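You operate a simulated robot arm through the tools that you are given. There is no shell and no other tool.

You are at the controls of a simulated robot arm. One attempt, no reset.

Task
Mix at least 6 seconds on low, then at least 6 seconds on high.
Fine: guard shut before the mains go on; one run at each speed, each under 20 seconds; press STOP before you change speed; mains off at the end.

It is judged by the outcome, as a careful person would: the job done as asked, and still so three seconds after it is handed in. It fails if anything else is knocked over, pushed out of place, dropped, spilled or broken.

Robot
A 7-joint arm with a two-finger gripper, fixed in place. Base frame: the origin is at the foot of the arm, x ahead of it, y to its left, z up. Readings come in m, degrees, newtons and seconds.
With the tool pointing down near the work surface it reaches from about 0.24 to 0.7 m from the base axis. Its first joint turns from -66.0 to 66.0 degrees. Payload 2.45 kg.
The tool frame sits at the grasp point between the pads (the TCP): z along the fingers, y along the line on which they close. The tips reach 0.026 m beyond it. The gripper opens to 0.096 m. The gripper's body begins 0.069 m behind the TCP.
Orientation is told as [roll, pitch, yaw] about the base's x, y, z axes, in that order, counted from this pose: with the fingers straight down and closing along the base's y, the tool's x points along the base's -x, its y along +y and its z along -z.

Tools
- The arm moves only by the tool drive_tool. Its argument "increments" is a list that holds one entry, the list of rows, each a list of 7 numbers: the shift along the tool's x, y, z in m, then the turn, a rotation vector about the tool's x, y, z in degrees, then the opening, from 0 (shut) to 1 (fully open). In form: [[[dx, dy, dz, rx, ry, rz, claw], ...]]. A call has 1 to 20 rows; each row is the pose to reach, as a shift and turn from the pose commanded when the call began, along the tool's axes at that moment. Each row takes 0.2 s and may step no farther than 0.05 m and 8.6 degrees from the row before; otherwise, or with a gripper value out of range, the whole call is refused. A pose out of reach is approached as far as the arm can. The call stops where the force on the tool passes 40 N (or 10 N more than at its start, if that is more) or the arm is blocked; 0.2 s more then pass. The fingers move at their own pace and stop on an object; they squeeze with about 24 N. The grip force told is the motor's: it shows also when the fingers shut on nothing. Time passes only in rows, and 0.2 s behind the last, so rows that repeat a pose let the fingers close. It gives the time, the measured TCP pose, the force on the tool (base axes), the opening and the grip force at its end, in the units of the frame above (readings bear some noise), with the torque about the TCP (base axes, N m) and any sound that the robot's microphone picked up.
- Cameras (640 x 400 px; columns grow to the right, rows downward): "scene" is fixed at [0.173, -0.3796, 1.4532]; the picture's right is [0.80, -0.59, 0.00], its down [-0.19, -0.25, -0.95] and it looks along [0.56, 0.76, -0.31] (base axes); focal length 306 px, centre (320, 200). "wrist" rides on the gripper at [0.082, 0.003, -0.098] in the tool frame; the picture's right is [-0.04, 1.00, 0.00], its down [-0.73, -0.03, -0.68] and it looks along [-0.68, -0.03, 0.73] (tool axes); focal length 256 px, centre (320, 200). There is no depth. A picture from a camera that has moved, and an enlarged one, comes with that camera's place and axes in the base frame and with its lens. The place of the scene camera against the robot may be out by one fixed shift of up to 0.012 m in any direction.
- get_image(camera): a new picture of that camera. No time passes.
- enlarge(camera, box): a new picture of the part [left, top, right, bottom] of that camera's present view, enlarged. No time passes.
- sign_off(): hands the job in; it is judged then, once.

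Places have to be worked out from the pictures, the camera data and where the tool is seen. Open the gripper and draw the arm clear of the work before you hand the job in, unless the task says otherwise.

The tools are called as a command line: name --argument value ..., lists and objects as JSON in quotes. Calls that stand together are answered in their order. drive_tool: Moves the arm, as the interface text tells. Its arguments: {"type":"object","properties":{"increments":{"type":"array","items":{"type":"array","items":{"type":"array","items":{"type":"number"}}}}},"required":["increments"]} The other tools are called the same way: get_image (camera) takes a picture; enlarge (camera, box) takes an enlarged picture of a part of a camera's view; sign_off () hands the job in.

At the start:

```text
time: 0.0
eef_pos: [0.4035, 0.0206, 1.373]
tool_rot: [0.1, 0.0, -0.1]
contact_force: [0.7, 0.2, 0.3]
ft_torque: [-0.02, 0.0, -0.04]
grip_width: 0.0958
grip_force: 0.0
```

scene: 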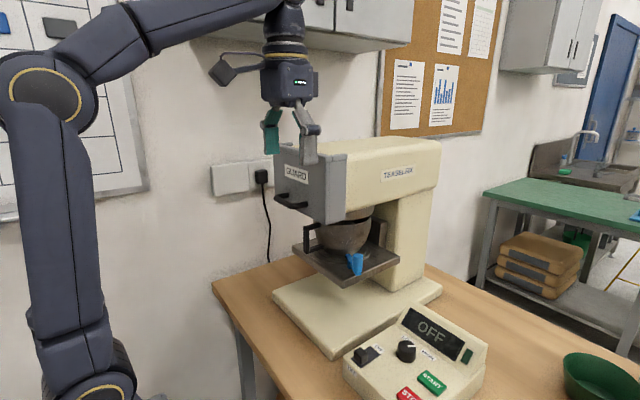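
wrist: 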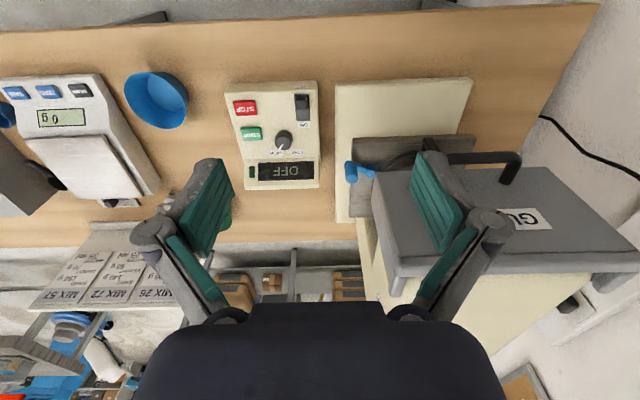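

The scene shows a planetary mixer with a guard (apparently raised), and a control box with a mains rocker, a speed knob, START and STOP buttons. I'll look closer before moving.

enlarge --camera "scene" --box '[330, 290, 500, 400]'

enlarge --camera "scene" --box '[250, 130, 450, 300]'

enlarge --camera "wrist" --box '[210, 70, 350, 210]'

enlarge --camera "wrist" --box '[320, 60, 640, 300]'

```text
3.64 times, centred on (415, 345) of scene
camera zoom: at [0.173, -0.3796, 1.4532], right [0.8, -0.59, 0.0], down [-0.19, -0.25, -0.95], along [0.56, 0.76, -0.31], focal length 1112 px, centre (-26, -327)
```

zoom: 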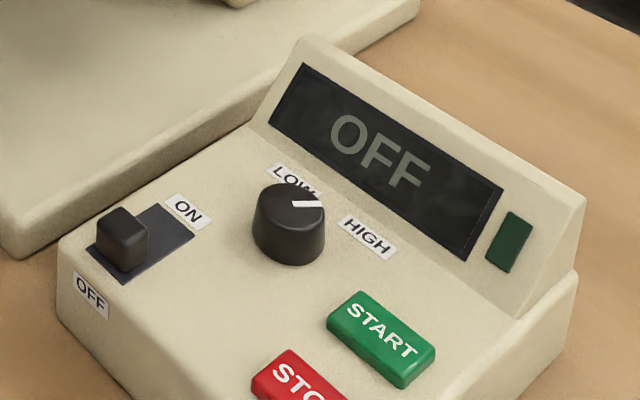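

```text
2.35 times, centred on (350, 215) of scene
camera zoom: at [0.173, -0.3796, 1.4532], right [0.8, -0.59, 0.0], down [-0.19, -0.25, -0.95], along [0.56, 0.76, -0.31], focal length 720 px, centre (249, 165)
```

zoom: 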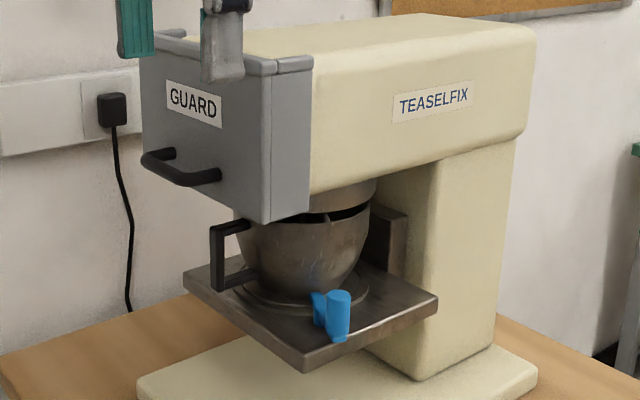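

```text
2.86 times, centred on (280, 140) of wrist
camera zoom: at [0.3235, 0.0248, 1.4711], right [0.04, 1.0, 0.0], down [0.73, -0.03, 0.68], along [0.68, -0.03, -0.73], focal length 731 px, centre (434, 371)
```

zoom: 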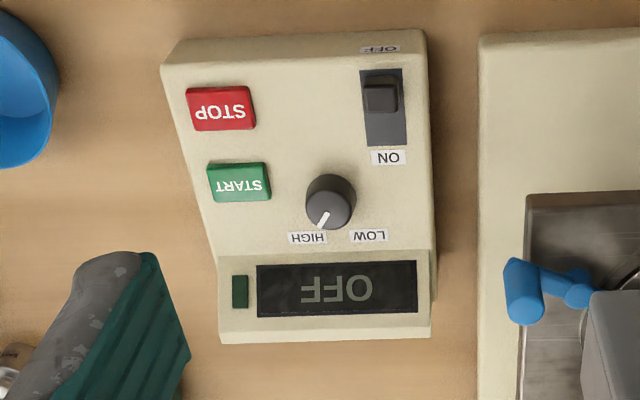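

```text
1.67 times, centred on (480, 180) of wrist
camera zoom: at [0.3235, 0.0248, 1.4711], right [0.04, 1.0, 0.0], down [0.73, -0.03, 0.68], along [0.68, -0.03, -0.73], focal length 427 px, centre (53, 233)
```

zoom: 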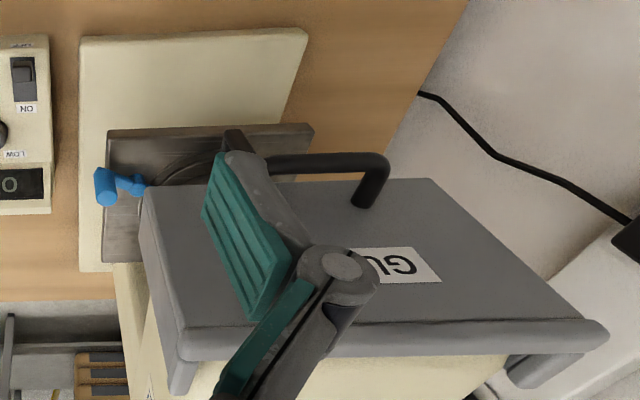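

The knob sits near (0.62, -0.07, 0.95) and the guard panel spans roughly z 1.20–1.34 at x≈0.53. It isn't clear whether the guard counts as shut, so I'll back off and tilt the wrist camera to look at the mixer's front.

drive_tool --increments '[[[0.02, 0, 0.03, 0, -6, 0, 1], [0.04, 0, 0.06, 0, -12, 0, 1], [0.06, 0, 0.09, 0, -18, 0, 1], [0.08, 0, 0.12, 0, -24, 0, 1], [0.1, 0, 0.15, 0, -30, 0, 1], [0.1, 0, 0.15, 0, -30, 0, 1]]]'

get_image --camera "wrist"

get_image --camera "scene"

```text
time: 1.4
eef_pos: [0.3044, 0.0202, 1.2217]
tool_rot: [0.0, -30.1, 0.0]
contact_force: [-0.3, 0.5, 0.4]
ft_torque: [0.0, -0.04, 0.02]
grip_width: 0.0961
grip_force: 0.1
```

```text
taken
camera wrist: at [0.1854, 0.0249, 1.265], right [0.04, 1.0, 0.02], down [0.29, -0.03, 0.96], along [0.96, -0.03, -0.3], focal length 256 px, centre (320, 200)
```

wrist: 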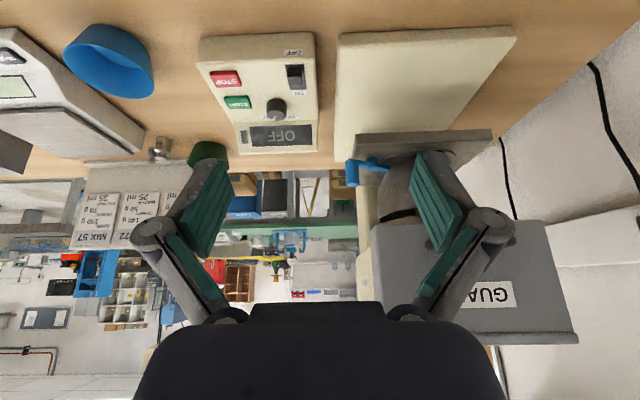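

```text
taken
```

scene: 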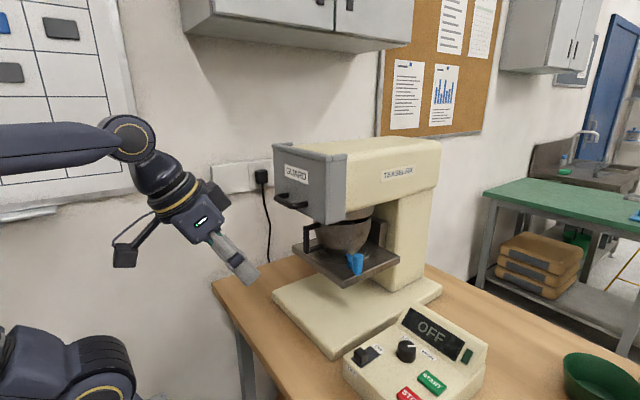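

The wrist view is upside down but now sees the mixer from the front. I'll zoom in on the guard and bowl.

enlarge --camera "wrist" --box '[330, 110, 600, 350]'

enlarge --camera "scene" --box '[260, 130, 360, 230]'

enlarge --camera "scene" --box '[285, 200, 405, 300]'

```text
1.67 times, centred on (465, 230) of wrist
camera zoom: at [0.1854, 0.0249, 1.265], right [0.04, 1.0, 0.02], down [0.29, -0.03, 0.96], along [0.96, -0.03, -0.3], focal length 427 px, centre (78, 150)
```

zoom: 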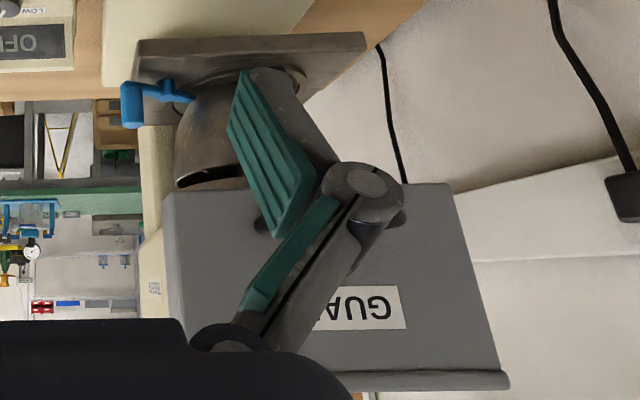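

```text
4.00 times, centred on (310, 180) of scene
camera zoom: at [0.1729, -0.3796, 1.4532], right [0.8, -0.59, 0.0], down [-0.19, -0.25, -0.95], along [0.56, 0.76, -0.31], focal length 1223 px, centre (360, 280)
```

zoom: 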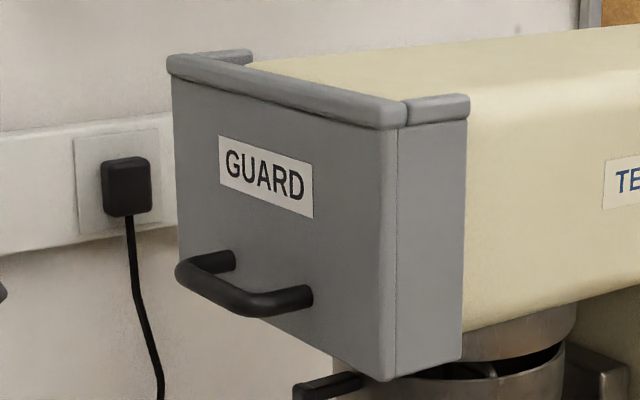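

```text
4.00 times, centred on (345, 250) of scene
camera zoom: at [0.1729, -0.3796, 1.4532], right [0.8, -0.59, 0.0], down [-0.19, -0.25, -0.95], along [0.56, 0.76, -0.31], focal length 1223 px, centre (220, 0)
```

zoom: 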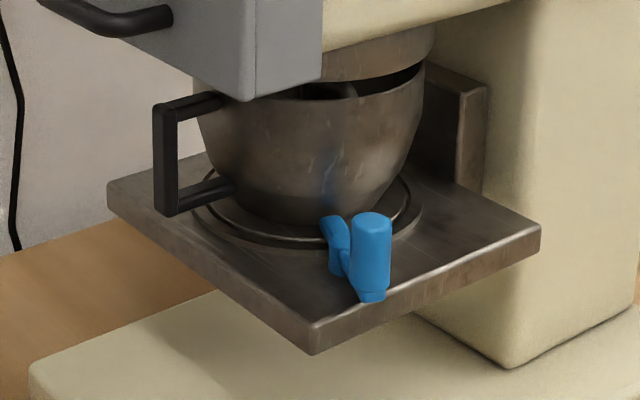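

The guard is a U-shaped panel (y 0.08–0.31, z 1.19–1.34) in front of the head; the bowl rim is lower, at about z 1.15, and the bowl handle and tray are just behind the guard's plane. I'll move squarely in front of it, lower down, to see how it's mounted.

drive_tool --increments '[[[0.015, 0.036, 0.026, 0, -4, 0, 1], [0.03, 0.072, 0.052, 0, -8, 0, 1], [0.045, 0.108, 0.078, 0, -12, 0, 1], [0.06, 0.144, 0.104, 0, -16, 0, 1], [0.075, 0.18, 0.13, 0, -20, 0, 1], [0.075, 0.18, 0.13, 0, -20, 0, 1]]]'

get_image --camera "wrist"

enlarge --camera "wrist" --box '[200, 80, 440, 310]'

```text
time: 2.8
eef_pos: [0.3045, 0.2116, 1.0788]
tool_rot: [0.1, -50.0, -0.1]
contact_force: [-0.7, 0.5, -0.2]
ft_torque: [-0.04, -0.01, 0.02]
grip_width: 0.0961
grip_force: 0.1
out of reach, approached as far as the arm can: row 3, 4, 5, 6
```

```text
taken
camera wrist: at [0.1779, 0.2172, 1.0787], right [0.03, 1.0, 0.03], down [-0.05, -0.03, 1.0], along [1.0, -0.03, 0.05], focal length 256 px, centre (320, 200)
```

wrist: 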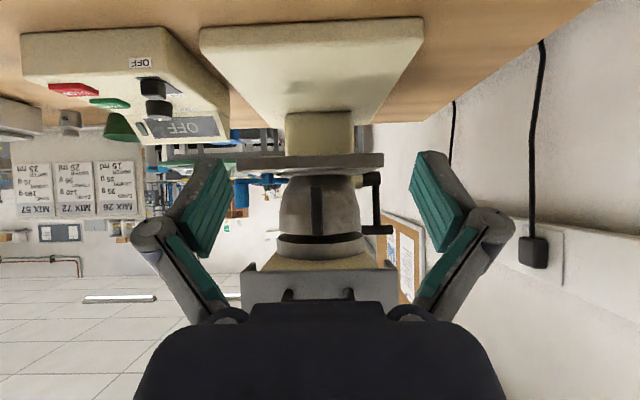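

```text
1.74 times, centred on (320, 195) of wrist
camera zoom: at [0.1779, 0.2172, 1.0787], right [0.03, 1.0, 0.03], down [-0.05, -0.03, 1.0], along [1.0, -0.03, 0.05], focal length 445 px, centre (320, 209)
```

zoom: 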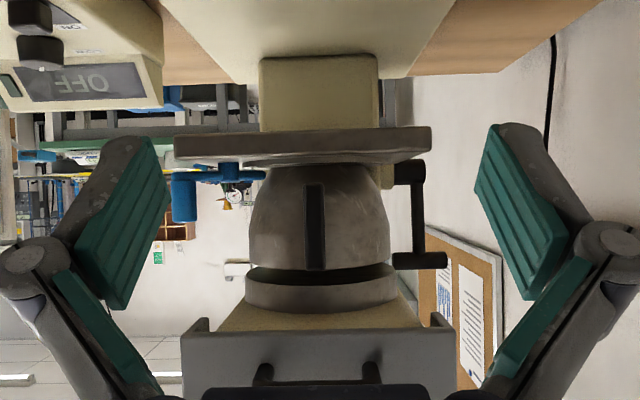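

Seen squarely, the guard hangs only beside the head while the bowl stands exposed below it. Its width matches the tray, and its height matches the gap from head to tray, so it looks like a vertical slide in the raised (open) position. Its handle bar is near x 0.50, z 1.23, y 0.16–0.24. I'll come in with the fingers shut and nearly level, above the handle, ready to press it down.

drive_tool --increments '[[[-0.0437, 0, -0.0071, 0, -4.2, 0, 0.5], [-0.0873, 0, -0.0141, 0, -8.4, 0, 0], [-0.131, 0, -0.0212, 0, -12.6, 0, 0], [-0.1747, 0, -0.0283, 0, -16.8, 0, 0], [-0.2183, 0, -0.0353, 0, -21, 0, 0], [-0.262, 0, -0.0424, 0, -25, 0, 0], [-0.262, 0, -0.0424, 0, -25, 0, 0]]]'

get_image --camera "wrist"

get_image --camera "scene"

```text
time: 4.4
eef_pos: [0.4417, 0.215, 1.3094]
tool_rot: [0.1, -75.1, 0.0]
contact_force: [-0.9, 0.3, -0.4]
ft_torque: [0.01, 0.0, 0.0]
grip_width: 0.0001
grip_force: 24.6
```

```text
taken
camera wrist: at [0.3274, 0.2197, 1.2548], right [0.01, 1.0, 0.04], down [-0.47, -0.03, 0.88], along [0.88, -0.03, 0.47], focal length 256 px, centre (320, 200)
```

wrist: 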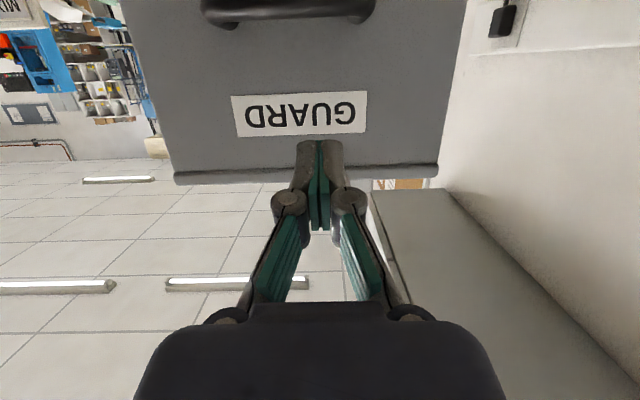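

```text
taken
```

scene: 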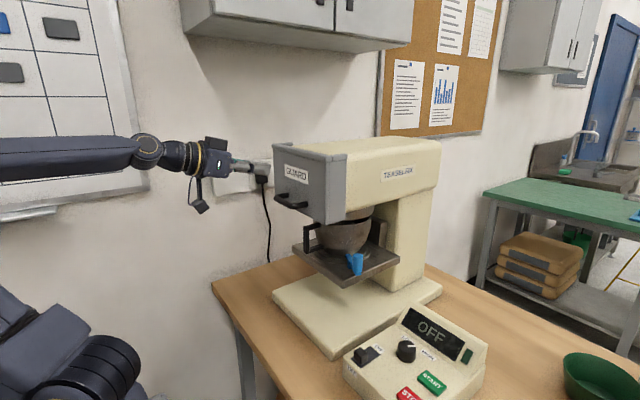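

The TCP is at (0.442, 0.215, 1.309) and the handle bar measures about (0.50, 0.20, 1.228). I'll move to just above the bar, staying short of the panel.

drive_tool --increments '[[[0.007, -0.005, 0.017, 0, 0, 0, 0], [0.014, -0.01, 0.035, 0, 0, 0, 0], [0.0212, -0.015, 0.0523, 0, 0, 0, 0], [0.0212, -0.015, 0.0523, 0, 0, 0, 0]]]'

get_image --camera "wrist"

enlarge --camera "scene" --box '[220, 130, 340, 230]'

```text
time: 5.4
eef_pos: [0.4867, 0.1999, 1.2731]
tool_rot: [0.1, -75.0, -0.3]
contact_force: [-1.1, 0.3, -0.1]
ft_torque: [0.03, -0.02, 0.02]
grip_width: 0.0
grip_force: 24.4
```

```text
taken
camera wrist: at [0.3716, 0.204, 1.2195], right [0.01, 1.0, 0.04], down [-0.47, -0.03, 0.88], along [0.88, -0.03, 0.47], focal length 256 px, centre (320, 200)
```

wrist: 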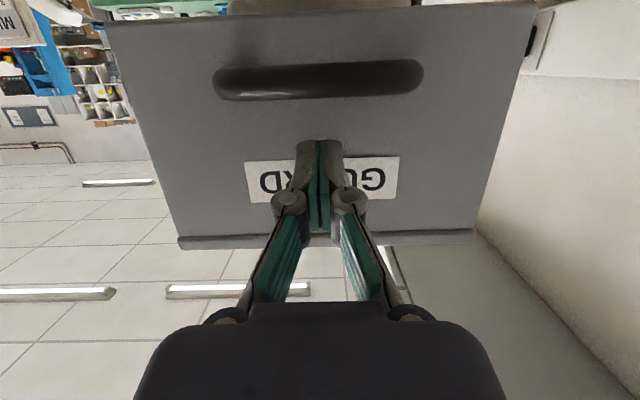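

```text
4.00 times, centred on (280, 180) of scene
camera zoom: at [0.173, -0.3796, 1.4532], right [0.8, -0.59, 0.0], down [-0.19, -0.25, -0.95], along [0.56, 0.76, -0.31], focal length 1223 px, centre (480, 280)
```

zoom: 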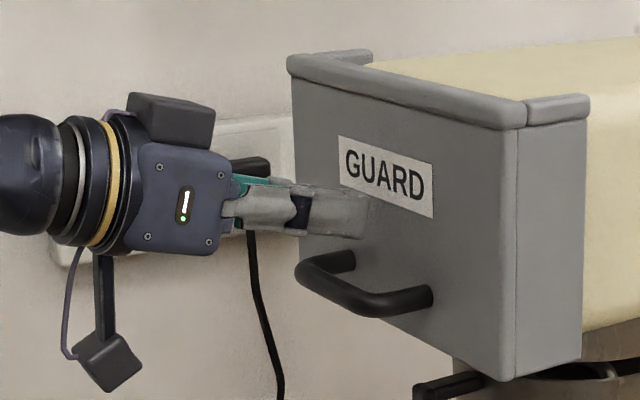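

The shut fingers are above the bar, close to the panel without touching. I'll lower slowly in 8 mm steps and watch force.

drive_tool --increments '[[[0.0077, 0, 0.0021, 0, 0, 0, 0], [0.0155, 0, 0.0041, 0, 0, 0, 0], [0.0232, 0, 0.0062, 0, 0, 0, 0], [0.0309, 0, 0.0083, 0, 0, 0, 0], [0.0386, 0, 0.0104, 0, 0, 0, 0]]]'

enlarge --camera "scene" --box '[220, 130, 340, 230]'

```text
time: 6.6
eef_pos: [0.488, 0.1981, 1.2328]
tool_rot: [-0.1, -75.0, -0.1]
contact_force: [0.4, -0.2, 1.5]
ft_torque: [0.0, 0.0, -0.02]
grip_width: 0.0
grip_force: 28.6
```

```text
4.00 times, centred on (280, 180) of scene
camera zoom: at [0.1729, -0.3796, 1.4532], right [0.8, -0.59, 0.0], down [-0.19, -0.25, -0.95], along [0.56, 0.76, -0.31], focal length 1223 px, centre (480, 280)
```

zoom: 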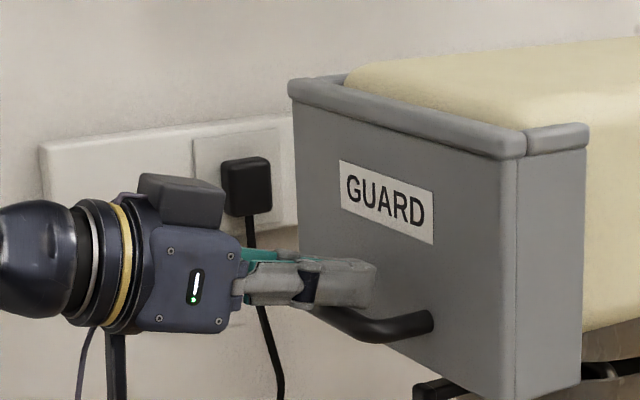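

The guard slides down with the handle at only ~1.5 N; the head's front is now showing above it. I'll continue down gently.

drive_tool --increments '[[[0.0097, 0, 0.0026, 0, 0, 0, 0], [0.0193, 0, 0.0052, 0, 0, 0, 0], [0.029, 0, 0.0078, 0, 0, 0, 0], [0.0386, 0, 0.0104, 0, 0, 0, 0], [0.0483, 0, 0.013, 0, 0, 0, 0], [0.058, 0, 0.0155, 0, 0, 0, 0]]]'

enlarge --camera "scene" --box '[240, 140, 420, 290]'

get_image --camera "wrist"

```text
time: 8.0
eef_pos: [0.4856, 0.1978, 1.1721]
tool_rot: [0.0, -75.0, 0.0]
contact_force: [-0.4, 1.0, 0.8]
ft_torque: [-0.01, -0.02, -0.04]
grip_width: 0.0
grip_force: 28.4
```

```text
2.67 times, centred on (330, 215) of scene
camera zoom: at [0.1729, -0.3796, 1.4532], right [0.8, -0.59, 0.0], down [-0.19, -0.25, -0.95], along [0.56, 0.76, -0.31], focal length 815 px, centre (293, 160)
```

zoom: 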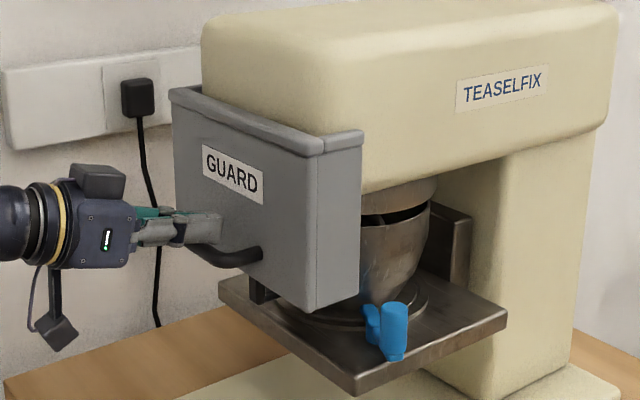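

```text
taken
camera wrist: at [0.3707, 0.2017, 1.1179], right [0.01, 1.0, 0.04], down [-0.47, -0.03, 0.88], along [0.89, -0.03, 0.46], focal length 256 px, centre (320, 200)
```

wrist: 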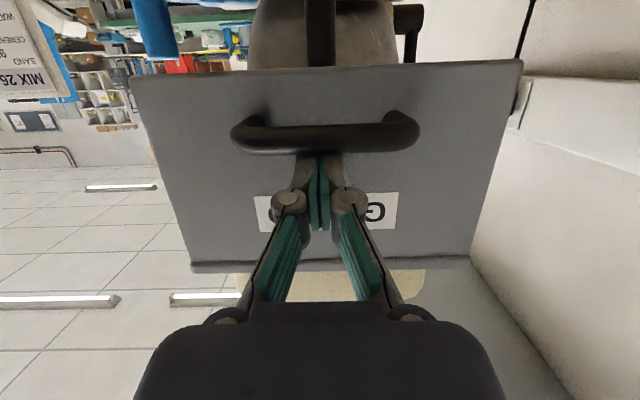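

It's going smoothly, and the panel stays clear of the bowl handle and the blue lever. Continuing down in small steps until it meets its stop.

drive_tool --increments '[[[0.0068, 0, 0.0018, 0, 0, 0, 0], [0.0135, 0, 0.0036, 0, 0, 0, 0], [0.0203, 0, 0.0054, 0, 0, 0, 0], [0.027, 0, 0.0072, 0, 0, 0, 0], [0.0338, 0, 0.0091, 0, 0, 0, 0]]]'

enlarge --camera "scene" --box '[240, 140, 420, 290]'

get_image --camera "wrist"

```text
time: 9.2
eef_pos: [0.4861, 0.1991, 1.1364]
tool_rot: [0.2, -75.0, -0.3]
contact_force: [0.4, -0.2, 0.5]
ft_torque: [-0.03, -0.02, -0.02]
grip_width: 0.0001
grip_force: 28.2
```

```text
2.67 times, centred on (330, 215) of scene
camera zoom: at [0.1729, -0.3796, 1.4531], right [0.8, -0.59, 0.0], down [-0.19, -0.25, -0.95], along [0.56, 0.76, -0.31], focal length 815 px, centre (293, 160)
```

zoom: 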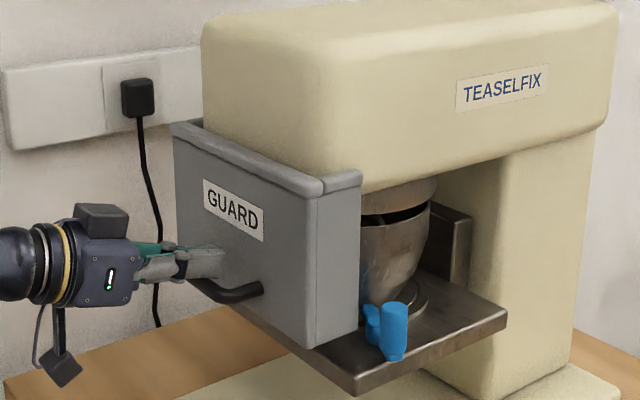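

```text
taken
camera wrist: at [0.3718, 0.2038, 1.0833], right [0.01, 1.0, 0.04], down [-0.47, -0.03, 0.88], along [0.88, -0.03, 0.46], focal length 256 px, centre (320, 200)
```

wrist: 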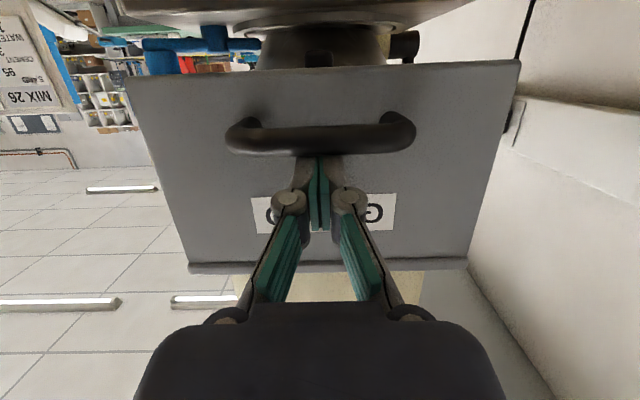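

Still free at under 1 N. The guard bottom is about 3 cm above the tray, so I'll continue with finer steps.

drive_tool --increments '[[[0.0048, 0, 0.0013, 0, 0, 0, 0], [0.0097, 0, 0.0026, 0, 0, 0, 0], [0.0145, 0, 0.0039, 0, 0, 0, 0]]]'

enlarge --camera "scene" --box '[240, 180, 400, 290]'

get_image --camera "wrist"

```text
time: 10.0
eef_pos: [0.4872, 0.1982, 1.1218]
tool_rot: [0.0, -75.0, 0.0]
contact_force: [0.4, -0.2, 0.2]
ft_torque: [-0.01, 0.01, 0.01]
grip_width: 0.0
grip_force: 27.8
```

```text
3.64 times, centred on (320, 235) of scene
camera zoom: at [0.173, -0.3796, 1.4532], right [0.8, -0.59, 0.0], down [-0.19, -0.25, -0.95], along [0.56, 0.76, -0.31], focal length 1112 px, centre (320, 73)
```

zoom: 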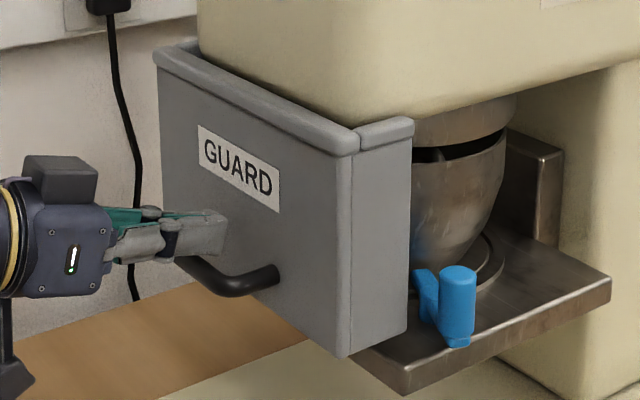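

```text
taken
camera wrist: at [0.3721, 0.2035, 1.0678], right [0.01, 1.0, 0.04], down [-0.47, -0.03, 0.88], along [0.89, -0.03, 0.46], focal length 256 px, centre (320, 200)
```

wrist: 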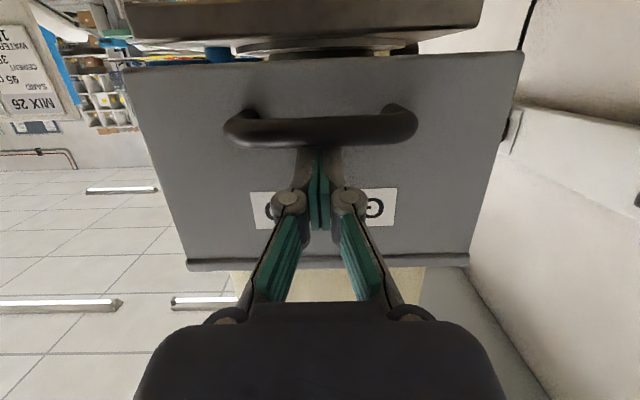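

Still moving freely, with bowl now well covered. A few more millimetres to find the stop.

drive_tool --increments '[[[0.0039, 0, 0.001, 0, 0, 0, 0], [0.0077, 0, 0.0021, 0, 0, 0, 0], [0.0116, 0, 0.0031, 0, 0, 0, 0]]]'

enlarge --camera "scene" --box '[240, 180, 400, 290]'

get_image --camera "wrist"

```text
time: 10.8
eef_pos: [0.4873, 0.1991, 1.117]
tool_rot: [2.4, -75.9, -2.3]
contact_force: [1.0, 0.3, 5.1]
ft_torque: [-0.01, -0.06, -0.07]
grip_width: 0.0058
grip_force: 28.6
stopped in row 3: the force on the tool passed its limit at 46 N (the readings are from after the stop); the commanded pose is now the measured one
```

```text
3.64 times, centred on (320, 235) of scene
camera zoom: at [0.173, -0.3797, 1.4531], right [0.8, -0.59, 0.0], down [-0.19, -0.25, -0.95], along [0.56, 0.76, -0.31], focal length 1112 px, centre (320, 73)
```

zoom: 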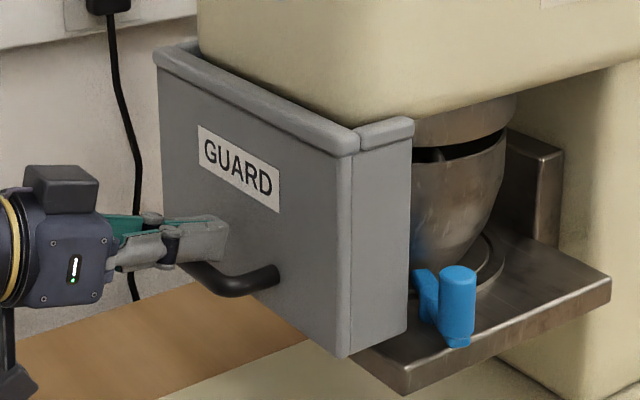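

```text
taken
camera wrist: at [0.3737, 0.2043, 1.0613], right [0.01, 1.0, 0.05], down [-0.48, -0.04, 0.88], along [0.88, -0.03, 0.48], focal length 256 px, centre (320, 200)
```

wrist: 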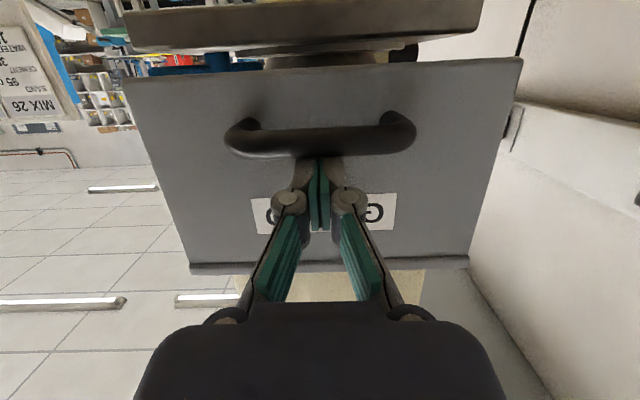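

The guard did not move further and the force rose to 46 N, so it is at its lower stop: shut, covering the bowl. I'll lift slightly off the bar and back away, then check it stays down.

drive_tool --increments '[[[-0.01, 0, -0.002, 0, 0, 0, 0], [-0.02, 0, -0.02, 0, 0, 0, 0], [-0.03, 0, -0.06, 0, 0, 0, 0], [-0.04, 0, -0.1, 0, 0, 0, 0], [-0.06, -0.03, -0.13, 0, 0, 0, 0], [-0.1, -0.05, -0.13, 0, 4, 0, 0]]]'

get_image --camera "scene"

enlarge --camera "scene" --box '[240, 130, 440, 290]'

```text
time: 12.2
eef_pos: [0.3861, 0.1506, 1.2443]
tool_rot: [1.4, -71.5, -1.3]
contact_force: [1.1, -0.7, -0.4]
ft_torque: [0.01, -0.04, 0.02]
grip_width: 0.0
grip_force: 28.6
out of reach, approached as far as the arm can: row 5
```

```text
taken
```

scene: 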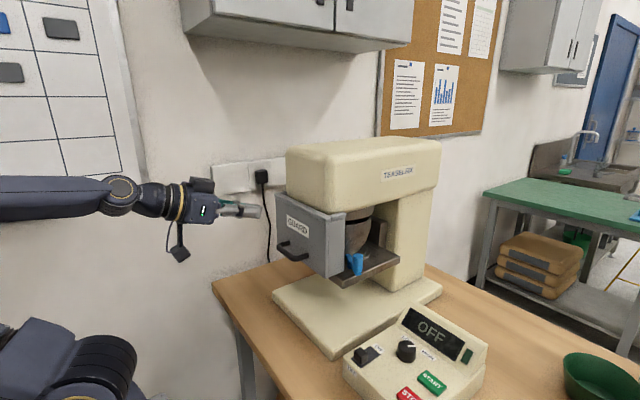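

```text
2.50 times, centred on (340, 210) of scene
camera zoom: at [0.173, -0.3796, 1.4531], right [0.8, -0.59, 0.0], down [-0.19, -0.25, -0.95], along [0.56, 0.76, -0.31], focal length 764 px, centre (270, 175)
```

zoom: 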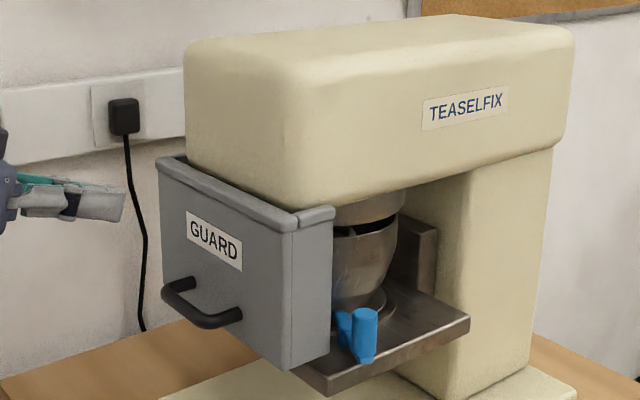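

The guard stays shut, overlapping the tray edge. Now I'll swing to a tool-down pose above the control box for a close look.

drive_tool --increments '[[[0.0027, -0.0244, 0.0025, 0, 7.94, 0, 1], [0.0053, -0.0489, 0.0051, 0, 15.89, 0, 1], [0.008, -0.0733, 0.0076, 0, 23.83, 0, 1], [0.0107, -0.0978, 0.0101, 0, 31.78, 0, 1], [0.0133, -0.1222, 0.0127, 0, 39.72, 0, 1], [0.016, -0.1467, 0.0152, 0, 47.67, 0, 1], [0.0187, -0.1711, 0.0177, 0, 55.6, 0, 1], [0.0213, -0.1956, 0.0203, 0, 63.5, 0, 1], [0.024, -0.22, 0.0228, 0, 71.5, 0, 1], [0.024, -0.22, 0.0228, 0, 71.5, 0, 1]]]'

get_image --camera "wrist"

get_image --camera "scene"

```text
time: 14.4
eef_pos: [0.4017, -0.0729, 1.214]
tool_rot: [0.5, -0.3, 0.0]
contact_force: [0.6, 0.5, 1.1]
ft_torque: [-0.01, 0.01, 0.01]
grip_width: 0.096
grip_force: 0.1
```

```text
taken
camera wrist: at [0.3203, -0.0684, 1.3113], right [0.04, 1.0, 0.01], down [0.73, -0.04, 0.68], along [0.68, -0.02, -0.73], focal length 256 px, centre (320, 200)
```

wrist: 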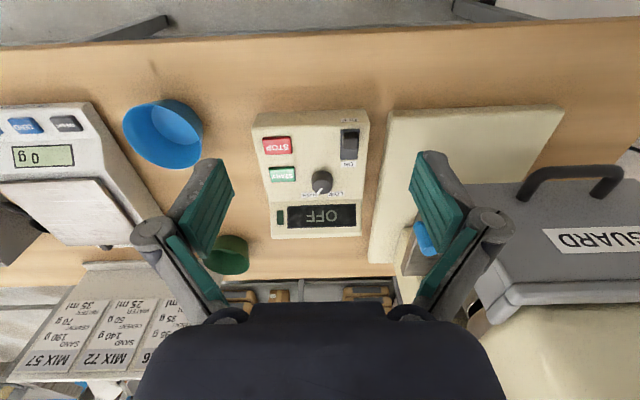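

```text
taken
```

scene: 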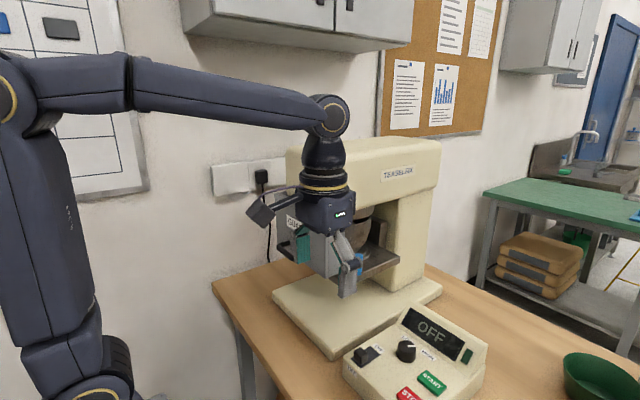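

Good clear view. I'll zoom in on the control box to triangulate each control.

enlarge --camera "wrist" --box '[240, 95, 400, 245]'

enlarge --camera "scene" --box '[335, 320, 415, 400]'

enlarge --camera "wrist" --box '[300, 110, 370, 210]'

```text
2.67 times, centred on (320, 170) of wrist
camera zoom: at [0.3203, -0.0684, 1.3113], right [0.04, 1.0, 0.01], down [0.73, -0.04, 0.68], along [0.68, -0.02, -0.73], focal length 683 px, centre (320, 280)
```

zoom: 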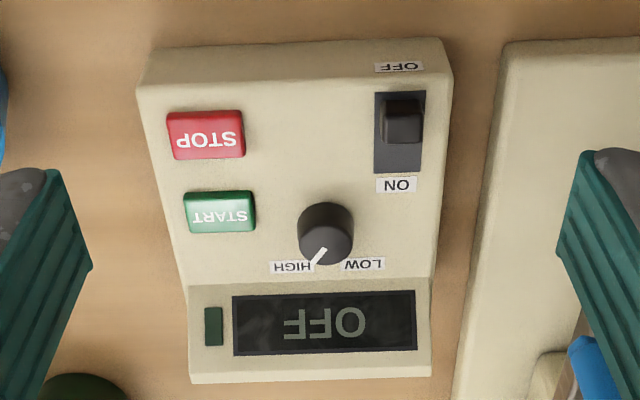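

```text
5.00 times, centred on (375, 360) of scene
camera zoom: at [0.173, -0.3796, 1.4532], right [0.8, -0.59, 0.0], down [-0.19, -0.25, -0.95], along [0.56, 0.76, -0.31], focal length 1529 px, centre (45, -600)
```

zoom: 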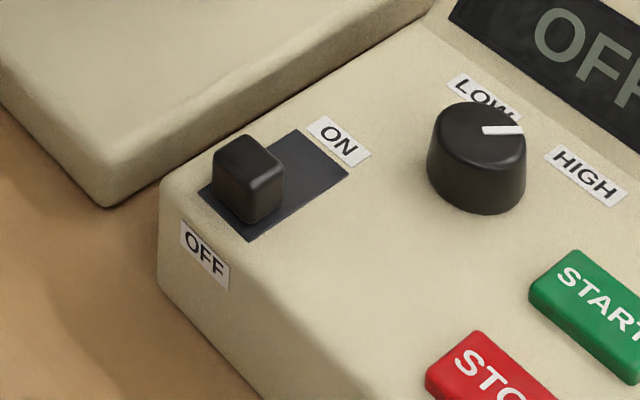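

```text
4.00 times, centred on (335, 160) of wrist
camera zoom: at [0.3203, -0.0684, 1.3113], right [0.04, 1.0, 0.01], down [0.73, -0.04, 0.68], along [0.68, -0.02, -0.73], focal length 1024 px, centre (260, 360)
```

zoom: 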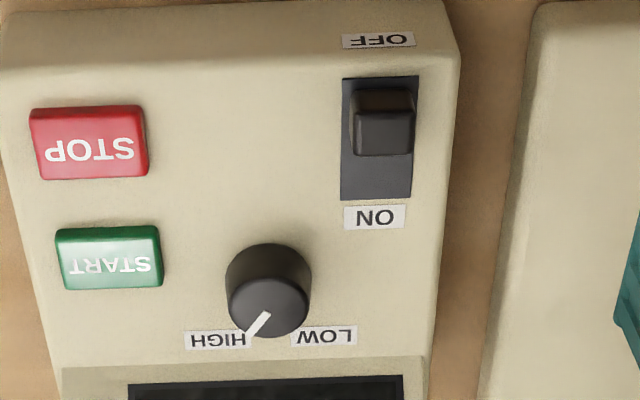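

The controls: knob centre about (0.626, -0.073, top 0.948), pointer near -28° (on HIGH), with LOW at about +35°. START is near (0.609, -0.146), STOP near (0.549, -0.147), and the slide mains switch is at (0.540, -0.022), set to OFF. I'll go above the knob with the gripper yawed -30°, to turn it to LOW while the mains are still off.

drive_tool --increments '[[[-0.032, 0, 0.0277, 0, 0, 4.3, 0.7], [-0.064, 0, 0.0554, 0, 0, 8.6, 0.7], [-0.096, 0, 0.0831, 0, 0, 12.9, 0.7], [-0.128, 0, 0.1109, 0, 0, 17.1, 0.7], [-0.16, 0, 0.1386, 0, 0, 21.4, 0.7], [-0.192, 0, 0.1663, 0, 0, 25.7, 0.7], [-0.224, 0, 0.194, 0, 0, 30, 0.7], [-0.224, 0, 0.194, 0, 0, 30, 0.7]]]'

get_image --camera "wrist"

enlarge --camera "scene" --box '[330, 260, 500, 400]'

```text
time: 16.2
eef_pos: [0.6277, -0.0672, 1.0171]
tool_rot: [0.7, 0.1, -30.2]
contact_force: [0.0, -0.4, -0.3]
ft_torque: [0.0, 0.01, 0.03]
grip_width: 0.0672
grip_force: 0.0
```

```text
taken
camera wrist: at [0.5587, -0.0235, 1.1143], right [0.54, 0.84, 0.01], down [0.62, -0.4, 0.68], along [0.58, -0.36, -0.73], focal length 256 px, centre (320, 200)
```

wrist: 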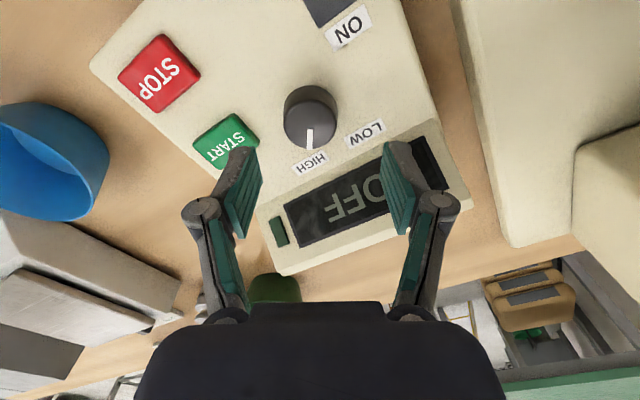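

```text
2.86 times, centred on (415, 330) of scene
camera zoom: at [0.173, -0.3796, 1.4532], right [0.8, -0.59, 0.0], down [-0.19, -0.25, -0.95], along [0.56, 0.76, -0.31], focal length 874 px, centre (49, -171)
```

zoom: 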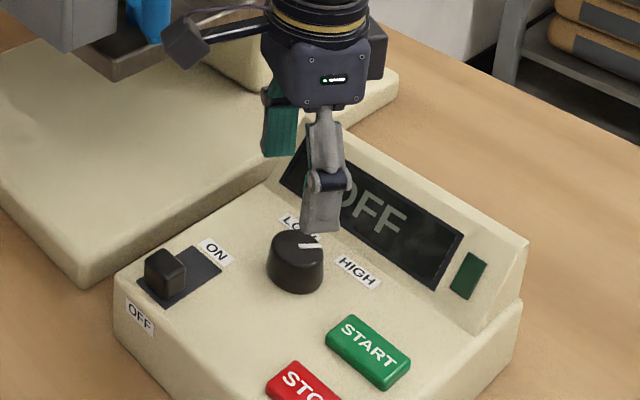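

The pointer lines up with HIGH, and the knob centre refines to about (0.6225, -0.0715). I'll shift over it and descend around it with the fingers open.

drive_tool --increments '[[[0.0023, -0.0063, 0.01, 0, 0, 0, 0.7], [0.0023, -0.0063, 0.025, 0, 0, 0, 0.7], [0.0023, -0.0063, 0.04, 0, 0, 0, 0.7], [0.0023, -0.0063, 0.05, 0, 0, 0, 0.7], [0.0023, -0.0063, 0.056, 0, 0, 0, 0.7]]]'

get_image --camera "wrist"

enlarge --camera "scene" --box '[360, 290, 460, 390]'

```text
time: 17.4
eef_pos: [0.6221, -0.0728, 0.9625]
tool_rot: [0.6, 0.0, -30.0]
contact_force: [-0.2, 0.4, 0.3]
ft_torque: [0.02, 0.01, 0.01]
grip_width: 0.0673
grip_force: 0.1
```

```text
taken
camera wrist: at [0.5535, -0.0295, 1.0602], right [0.53, 0.85, 0.01], down [0.62, -0.4, 0.68], along [0.58, -0.36, -0.73], focal length 256 px, centre (320, 200)
```

wrist: 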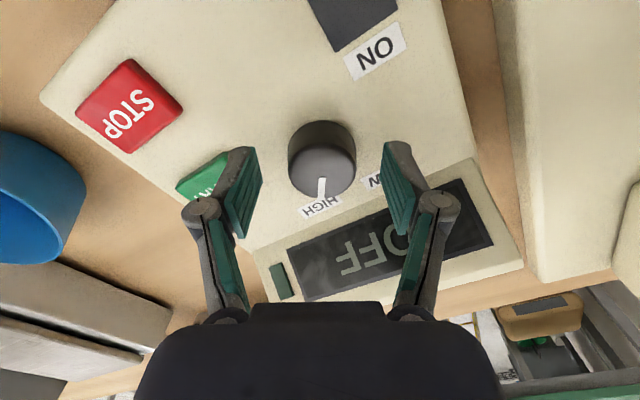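

```text
4.00 times, centred on (410, 340) of scene
camera zoom: at [0.173, -0.3796, 1.4532], right [0.8, -0.59, 0.0], down [-0.19, -0.25, -0.95], along [0.56, 0.76, -0.31], focal length 1223 px, centre (-40, -360)
```

zoom: 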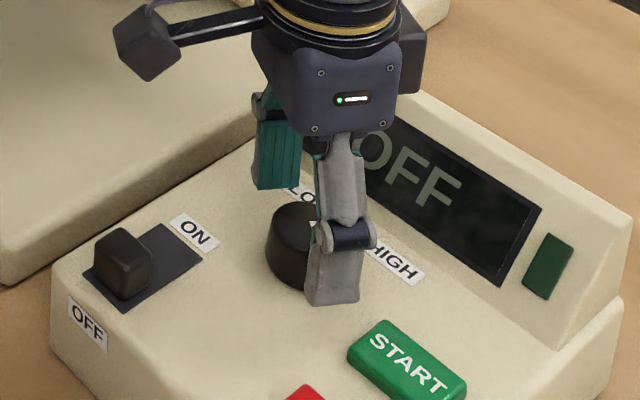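

The knob is centred between the pads (within ~2 mm). I'll go 3 mm lower and close on it.

drive_tool --increments '[[[0, 0.0008, 0.003, 0, 0, 0, 0.7], [0, 0.0008, 0.003, 0, 0, 0, 0.2], [0, 0.0008, 0.003, 0, 0, 0, 0.2], [0, 0.0008, 0.003, 0, 0, 0, 0.2], [0, 0.0008, 0.003, 0, 0, 0, 0.2]]]'

get_image --camera "wrist"

```text
time: 18.6
eef_pos: [0.6225, -0.0721, 0.9582]
tool_rot: [0.6, 0.1, -30.0]
contact_force: [0.5, 0.1, -1.7]
ft_torque: [-0.04, -0.09, -0.03]
grip_width: 0.0393
grip_force: 45.0
```

```text
taken
camera wrist: at [0.5537, -0.0285, 1.0568], right [0.53, 0.85, 0.01], down [0.62, -0.4, 0.68], along [0.58, -0.36, -0.74], focal length 256 px, centre (320, 200)
```

wrist: 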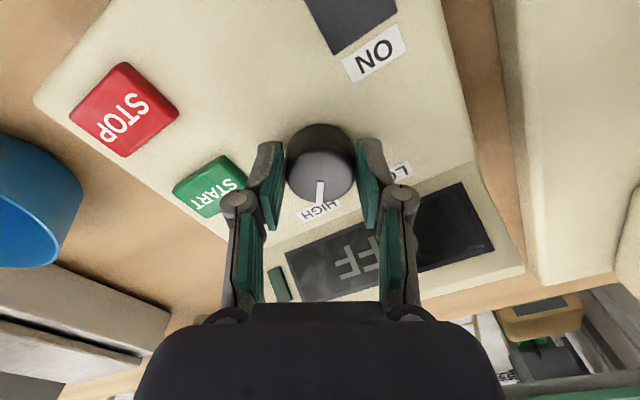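

Gripped squarely at 39 mm. I'll turn counter-clockwise (seen from above) towards LOW by 56° and look.

drive_tool --increments '[[[0, 0, 0, 0, 0, -8, 0.2], [0, 0, 0, 0, 0, -16, 0.2], [0, 0, 0, 0, 0, -24, 0.2], [0, 0, 0, 0, 0, -32, 0.2], [0, 0, 0, 0, 0, -40, 0.2], [0, 0, 0, 0, 0, -48, 0.2], [0, 0, 0, 0, 0, -56, 0.2], [0, 0, 0, 0, 0, -56, 0.2]]]'

get_image --camera "wrist"

enlarge --camera "scene" --box '[360, 290, 460, 390]'

```text
time: 20.4
eef_pos: [0.621, -0.076, 0.96]
tool_rot: [0.1, -0.3, 26.0]
contact_force: [9.9, -23.7, -25.9]
ft_torque: [-0.34, -0.3, -0.11]
grip_width: 0.0393
grip_force: 45.1
```

```text
taken
camera wrist: at [0.5477, -0.1083, 1.0576], right [-0.4, 0.92, 0.0], down [0.67, 0.29, 0.68], along [0.62, 0.28, -0.73], focal length 256 px, centre (320, 200)
```

wrist: 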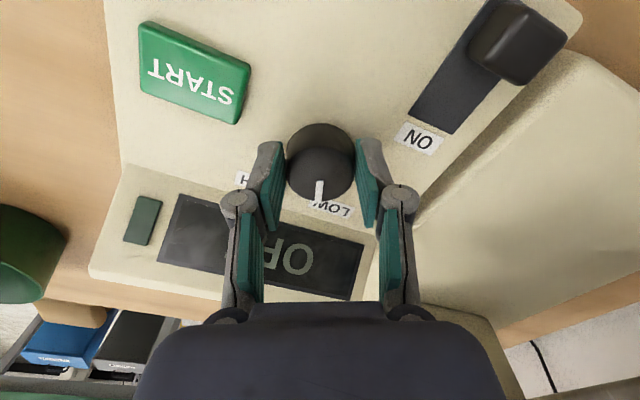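

```text
4.00 times, centred on (410, 340) of scene
camera zoom: at [0.1737, -0.3804, 1.4528], right [0.8, -0.59, 0.0], down [-0.19, -0.25, -0.95], along [0.56, 0.76, -0.31], focal length 1223 px, centre (-40, -360)
```

zoom: 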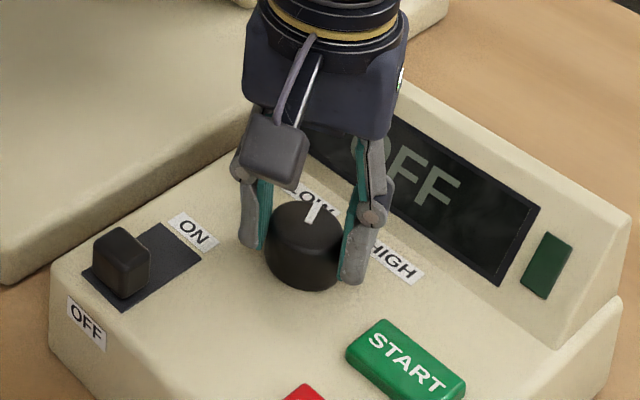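

The knob turned to about +27°, but side forces built up (~35 N). I'll release it and see where the pointer rests.

drive_tool --increments '[[[0, 0, 0, 0, 0, 0, 0.6], [0, 0, 0, 0, 0, 0, 0.7], [0, 0, 0, 0, 0, 0, 0.7]]]'

get_image --camera "wrist"

enlarge --camera "wrist" --box '[240, 100, 400, 240]'

enlarge --camera "scene" --box '[360, 290, 460, 390]'

```text
time: 21.2
eef_pos: [0.6223, -0.0723, 0.9615]
tool_rot: [0.4, -0.6, 26.1]
contact_force: [-0.2, 0.0, 1.4]
ft_torque: [-0.03, -0.05, 0.02]
grip_width: 0.0667
grip_force: 0.0
```

```text
taken
camera wrist: at [0.5474, -0.1048, 1.0581], right [-0.4, 0.92, 0.01], down [0.67, 0.29, 0.68], along [0.62, 0.28, -0.73], focal length 256 px, centre (320, 200)
```

wrist: 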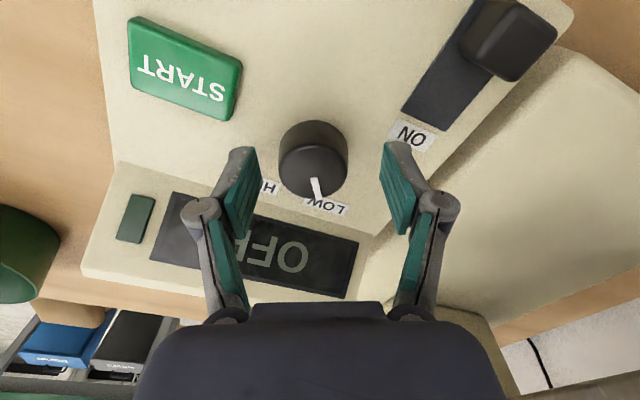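

```text
2.86 times, centred on (320, 170) of wrist
camera zoom: at [0.5474, -0.1048, 1.0581], right [-0.4, 0.92, 0.01], down [0.67, 0.29, 0.68], along [0.62, 0.28, -0.73], focal length 731 px, centre (320, 286)
```

zoom: 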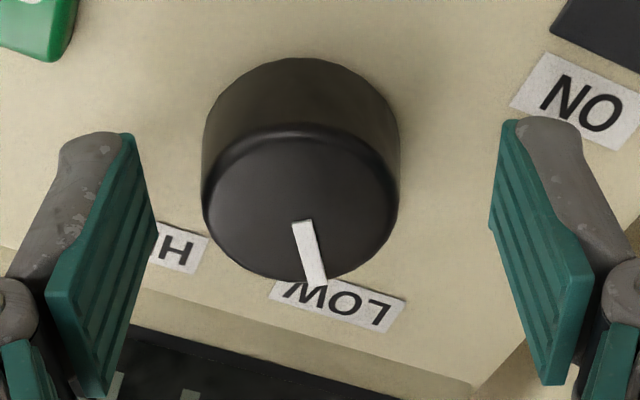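

```text
4.00 times, centred on (410, 340) of scene
camera zoom: at [0.173, -0.3796, 1.4532], right [0.8, -0.59, 0.0], down [-0.19, -0.25, -0.95], along [0.56, 0.76, -0.31], focal length 1223 px, centre (-40, -360)
```

zoom: 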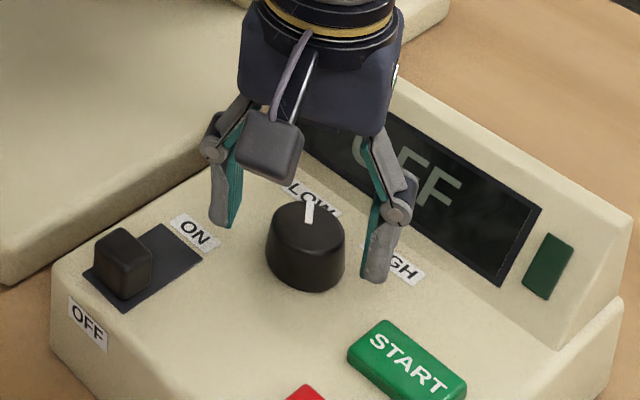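

On release the knob snapped onto LOW (pointer at about +37°). Now I'll lift clear and move to just behind (robot side of) the mains switch, fingers shut, yaw 0.

drive_tool --increments '[[[0, 0, -0.03, 0, 0, 0, 0.7], [0, 0, -0.07, 0, 0, 0, 0.7], [0.02, 0.024, -0.07, 0, 0, 6.5, 0.4], [0.04, 0.048, -0.07, 0, 0, 13, 0], [0.06, 0.072, -0.07, 0, 0, 19.5, 0], [0.0807, 0.0953, -0.07, 0, 0, 26, 0], [0.0807, 0.0953, -0.07, 0, 0, 26, 0], [0.0807, 0.0953, -0.07, 0, 0, 26, 0]]]'

get_image --camera "wrist"

enlarge --camera "scene" --box '[330, 280, 460, 400]'

```text
time: 23.0
eef_pos: [0.5054, -0.0229, 1.0343]
tool_rot: [0.5, -0.3, 0.0]
contact_force: [-0.2, 0.3, -0.6]
ft_torque: [-0.01, -0.02, -0.03]
grip_width: 0.0002
grip_force: 24.4
```

```text
taken
camera wrist: at [0.4251, -0.02, 1.1313], right [0.04, 1.0, 0.01], down [0.73, -0.04, 0.68], along [0.68, -0.02, -0.73], focal length 256 px, centre (320, 200)
```

wrist: 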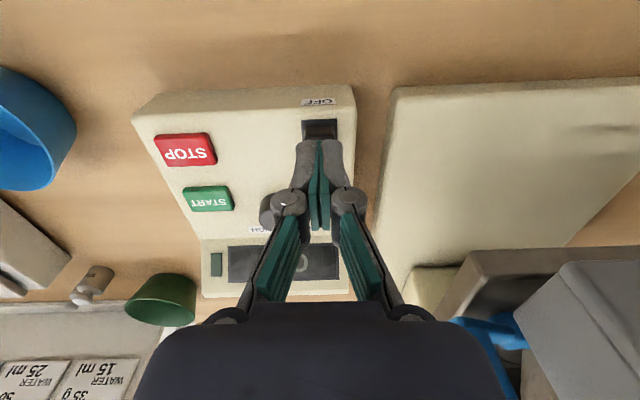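

```text
3.33 times, centred on (395, 340) of scene
camera zoom: at [0.173, -0.3796, 1.4532], right [0.8, -0.59, 0.0], down [-0.19, -0.25, -0.95], along [0.56, 0.76, -0.31], focal length 1019 px, centre (70, -267)
```

zoom: 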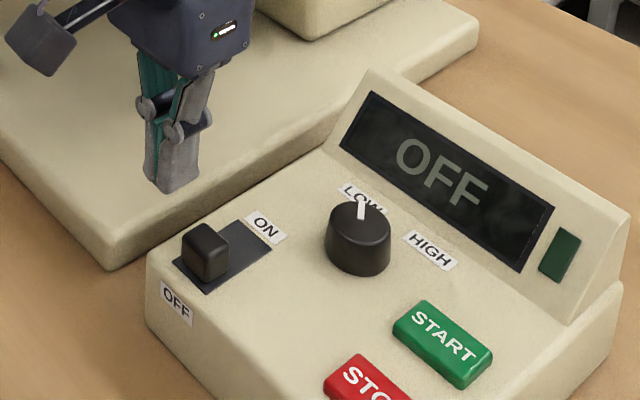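

The knob pointer is on LOW. The switch block's near face is at x≈0.527, y≈-0.022. I'll descend behind it.

drive_tool --increments '[[[0.004, 0.001, 0.03, 0, 0, 0, 0], [0.004, 0.001, 0.055, 0, 0, 0, 0], [0.004, 0.001, 0.07, 0, 0, 0, 0], [0.004, 0.001, 0.079, 0, 0, 0, 0]]]'

enlarge --camera "scene" --box '[330, 300, 430, 400]'

enlarge --camera "wrist" --box '[250, 80, 390, 220]'

```text
time: 24.0
eef_pos: [0.5022, -0.0218, 0.9518]
tool_rot: [0.5, -0.3, 0.0]
contact_force: [0.3, 0.3, 0.4]
ft_torque: [-0.01, 0.02, 0.0]
grip_width: 0.0002
grip_force: 24.1
```

```text
4.00 times, centred on (380, 350) of scene
camera zoom: at [0.173, -0.3796, 1.4532], right [0.8, -0.59, 0.0], down [-0.19, -0.25, -0.95], along [0.56, 0.76, -0.31], focal length 1223 px, centre (80, -400)
```

zoom: 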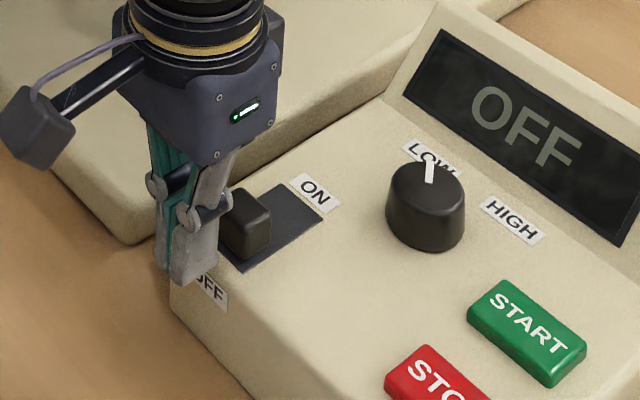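

```text
2.86 times, centred on (320, 150) of wrist
camera zoom: at [0.4198, -0.0183, 1.0499], right [0.04, 1.0, 0.01], down [0.73, -0.04, 0.68], along [0.68, -0.02, -0.73], focal length 731 px, centre (320, 343)
```

zoom: 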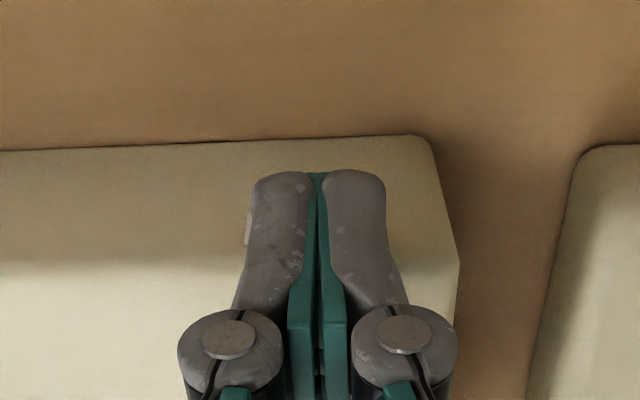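

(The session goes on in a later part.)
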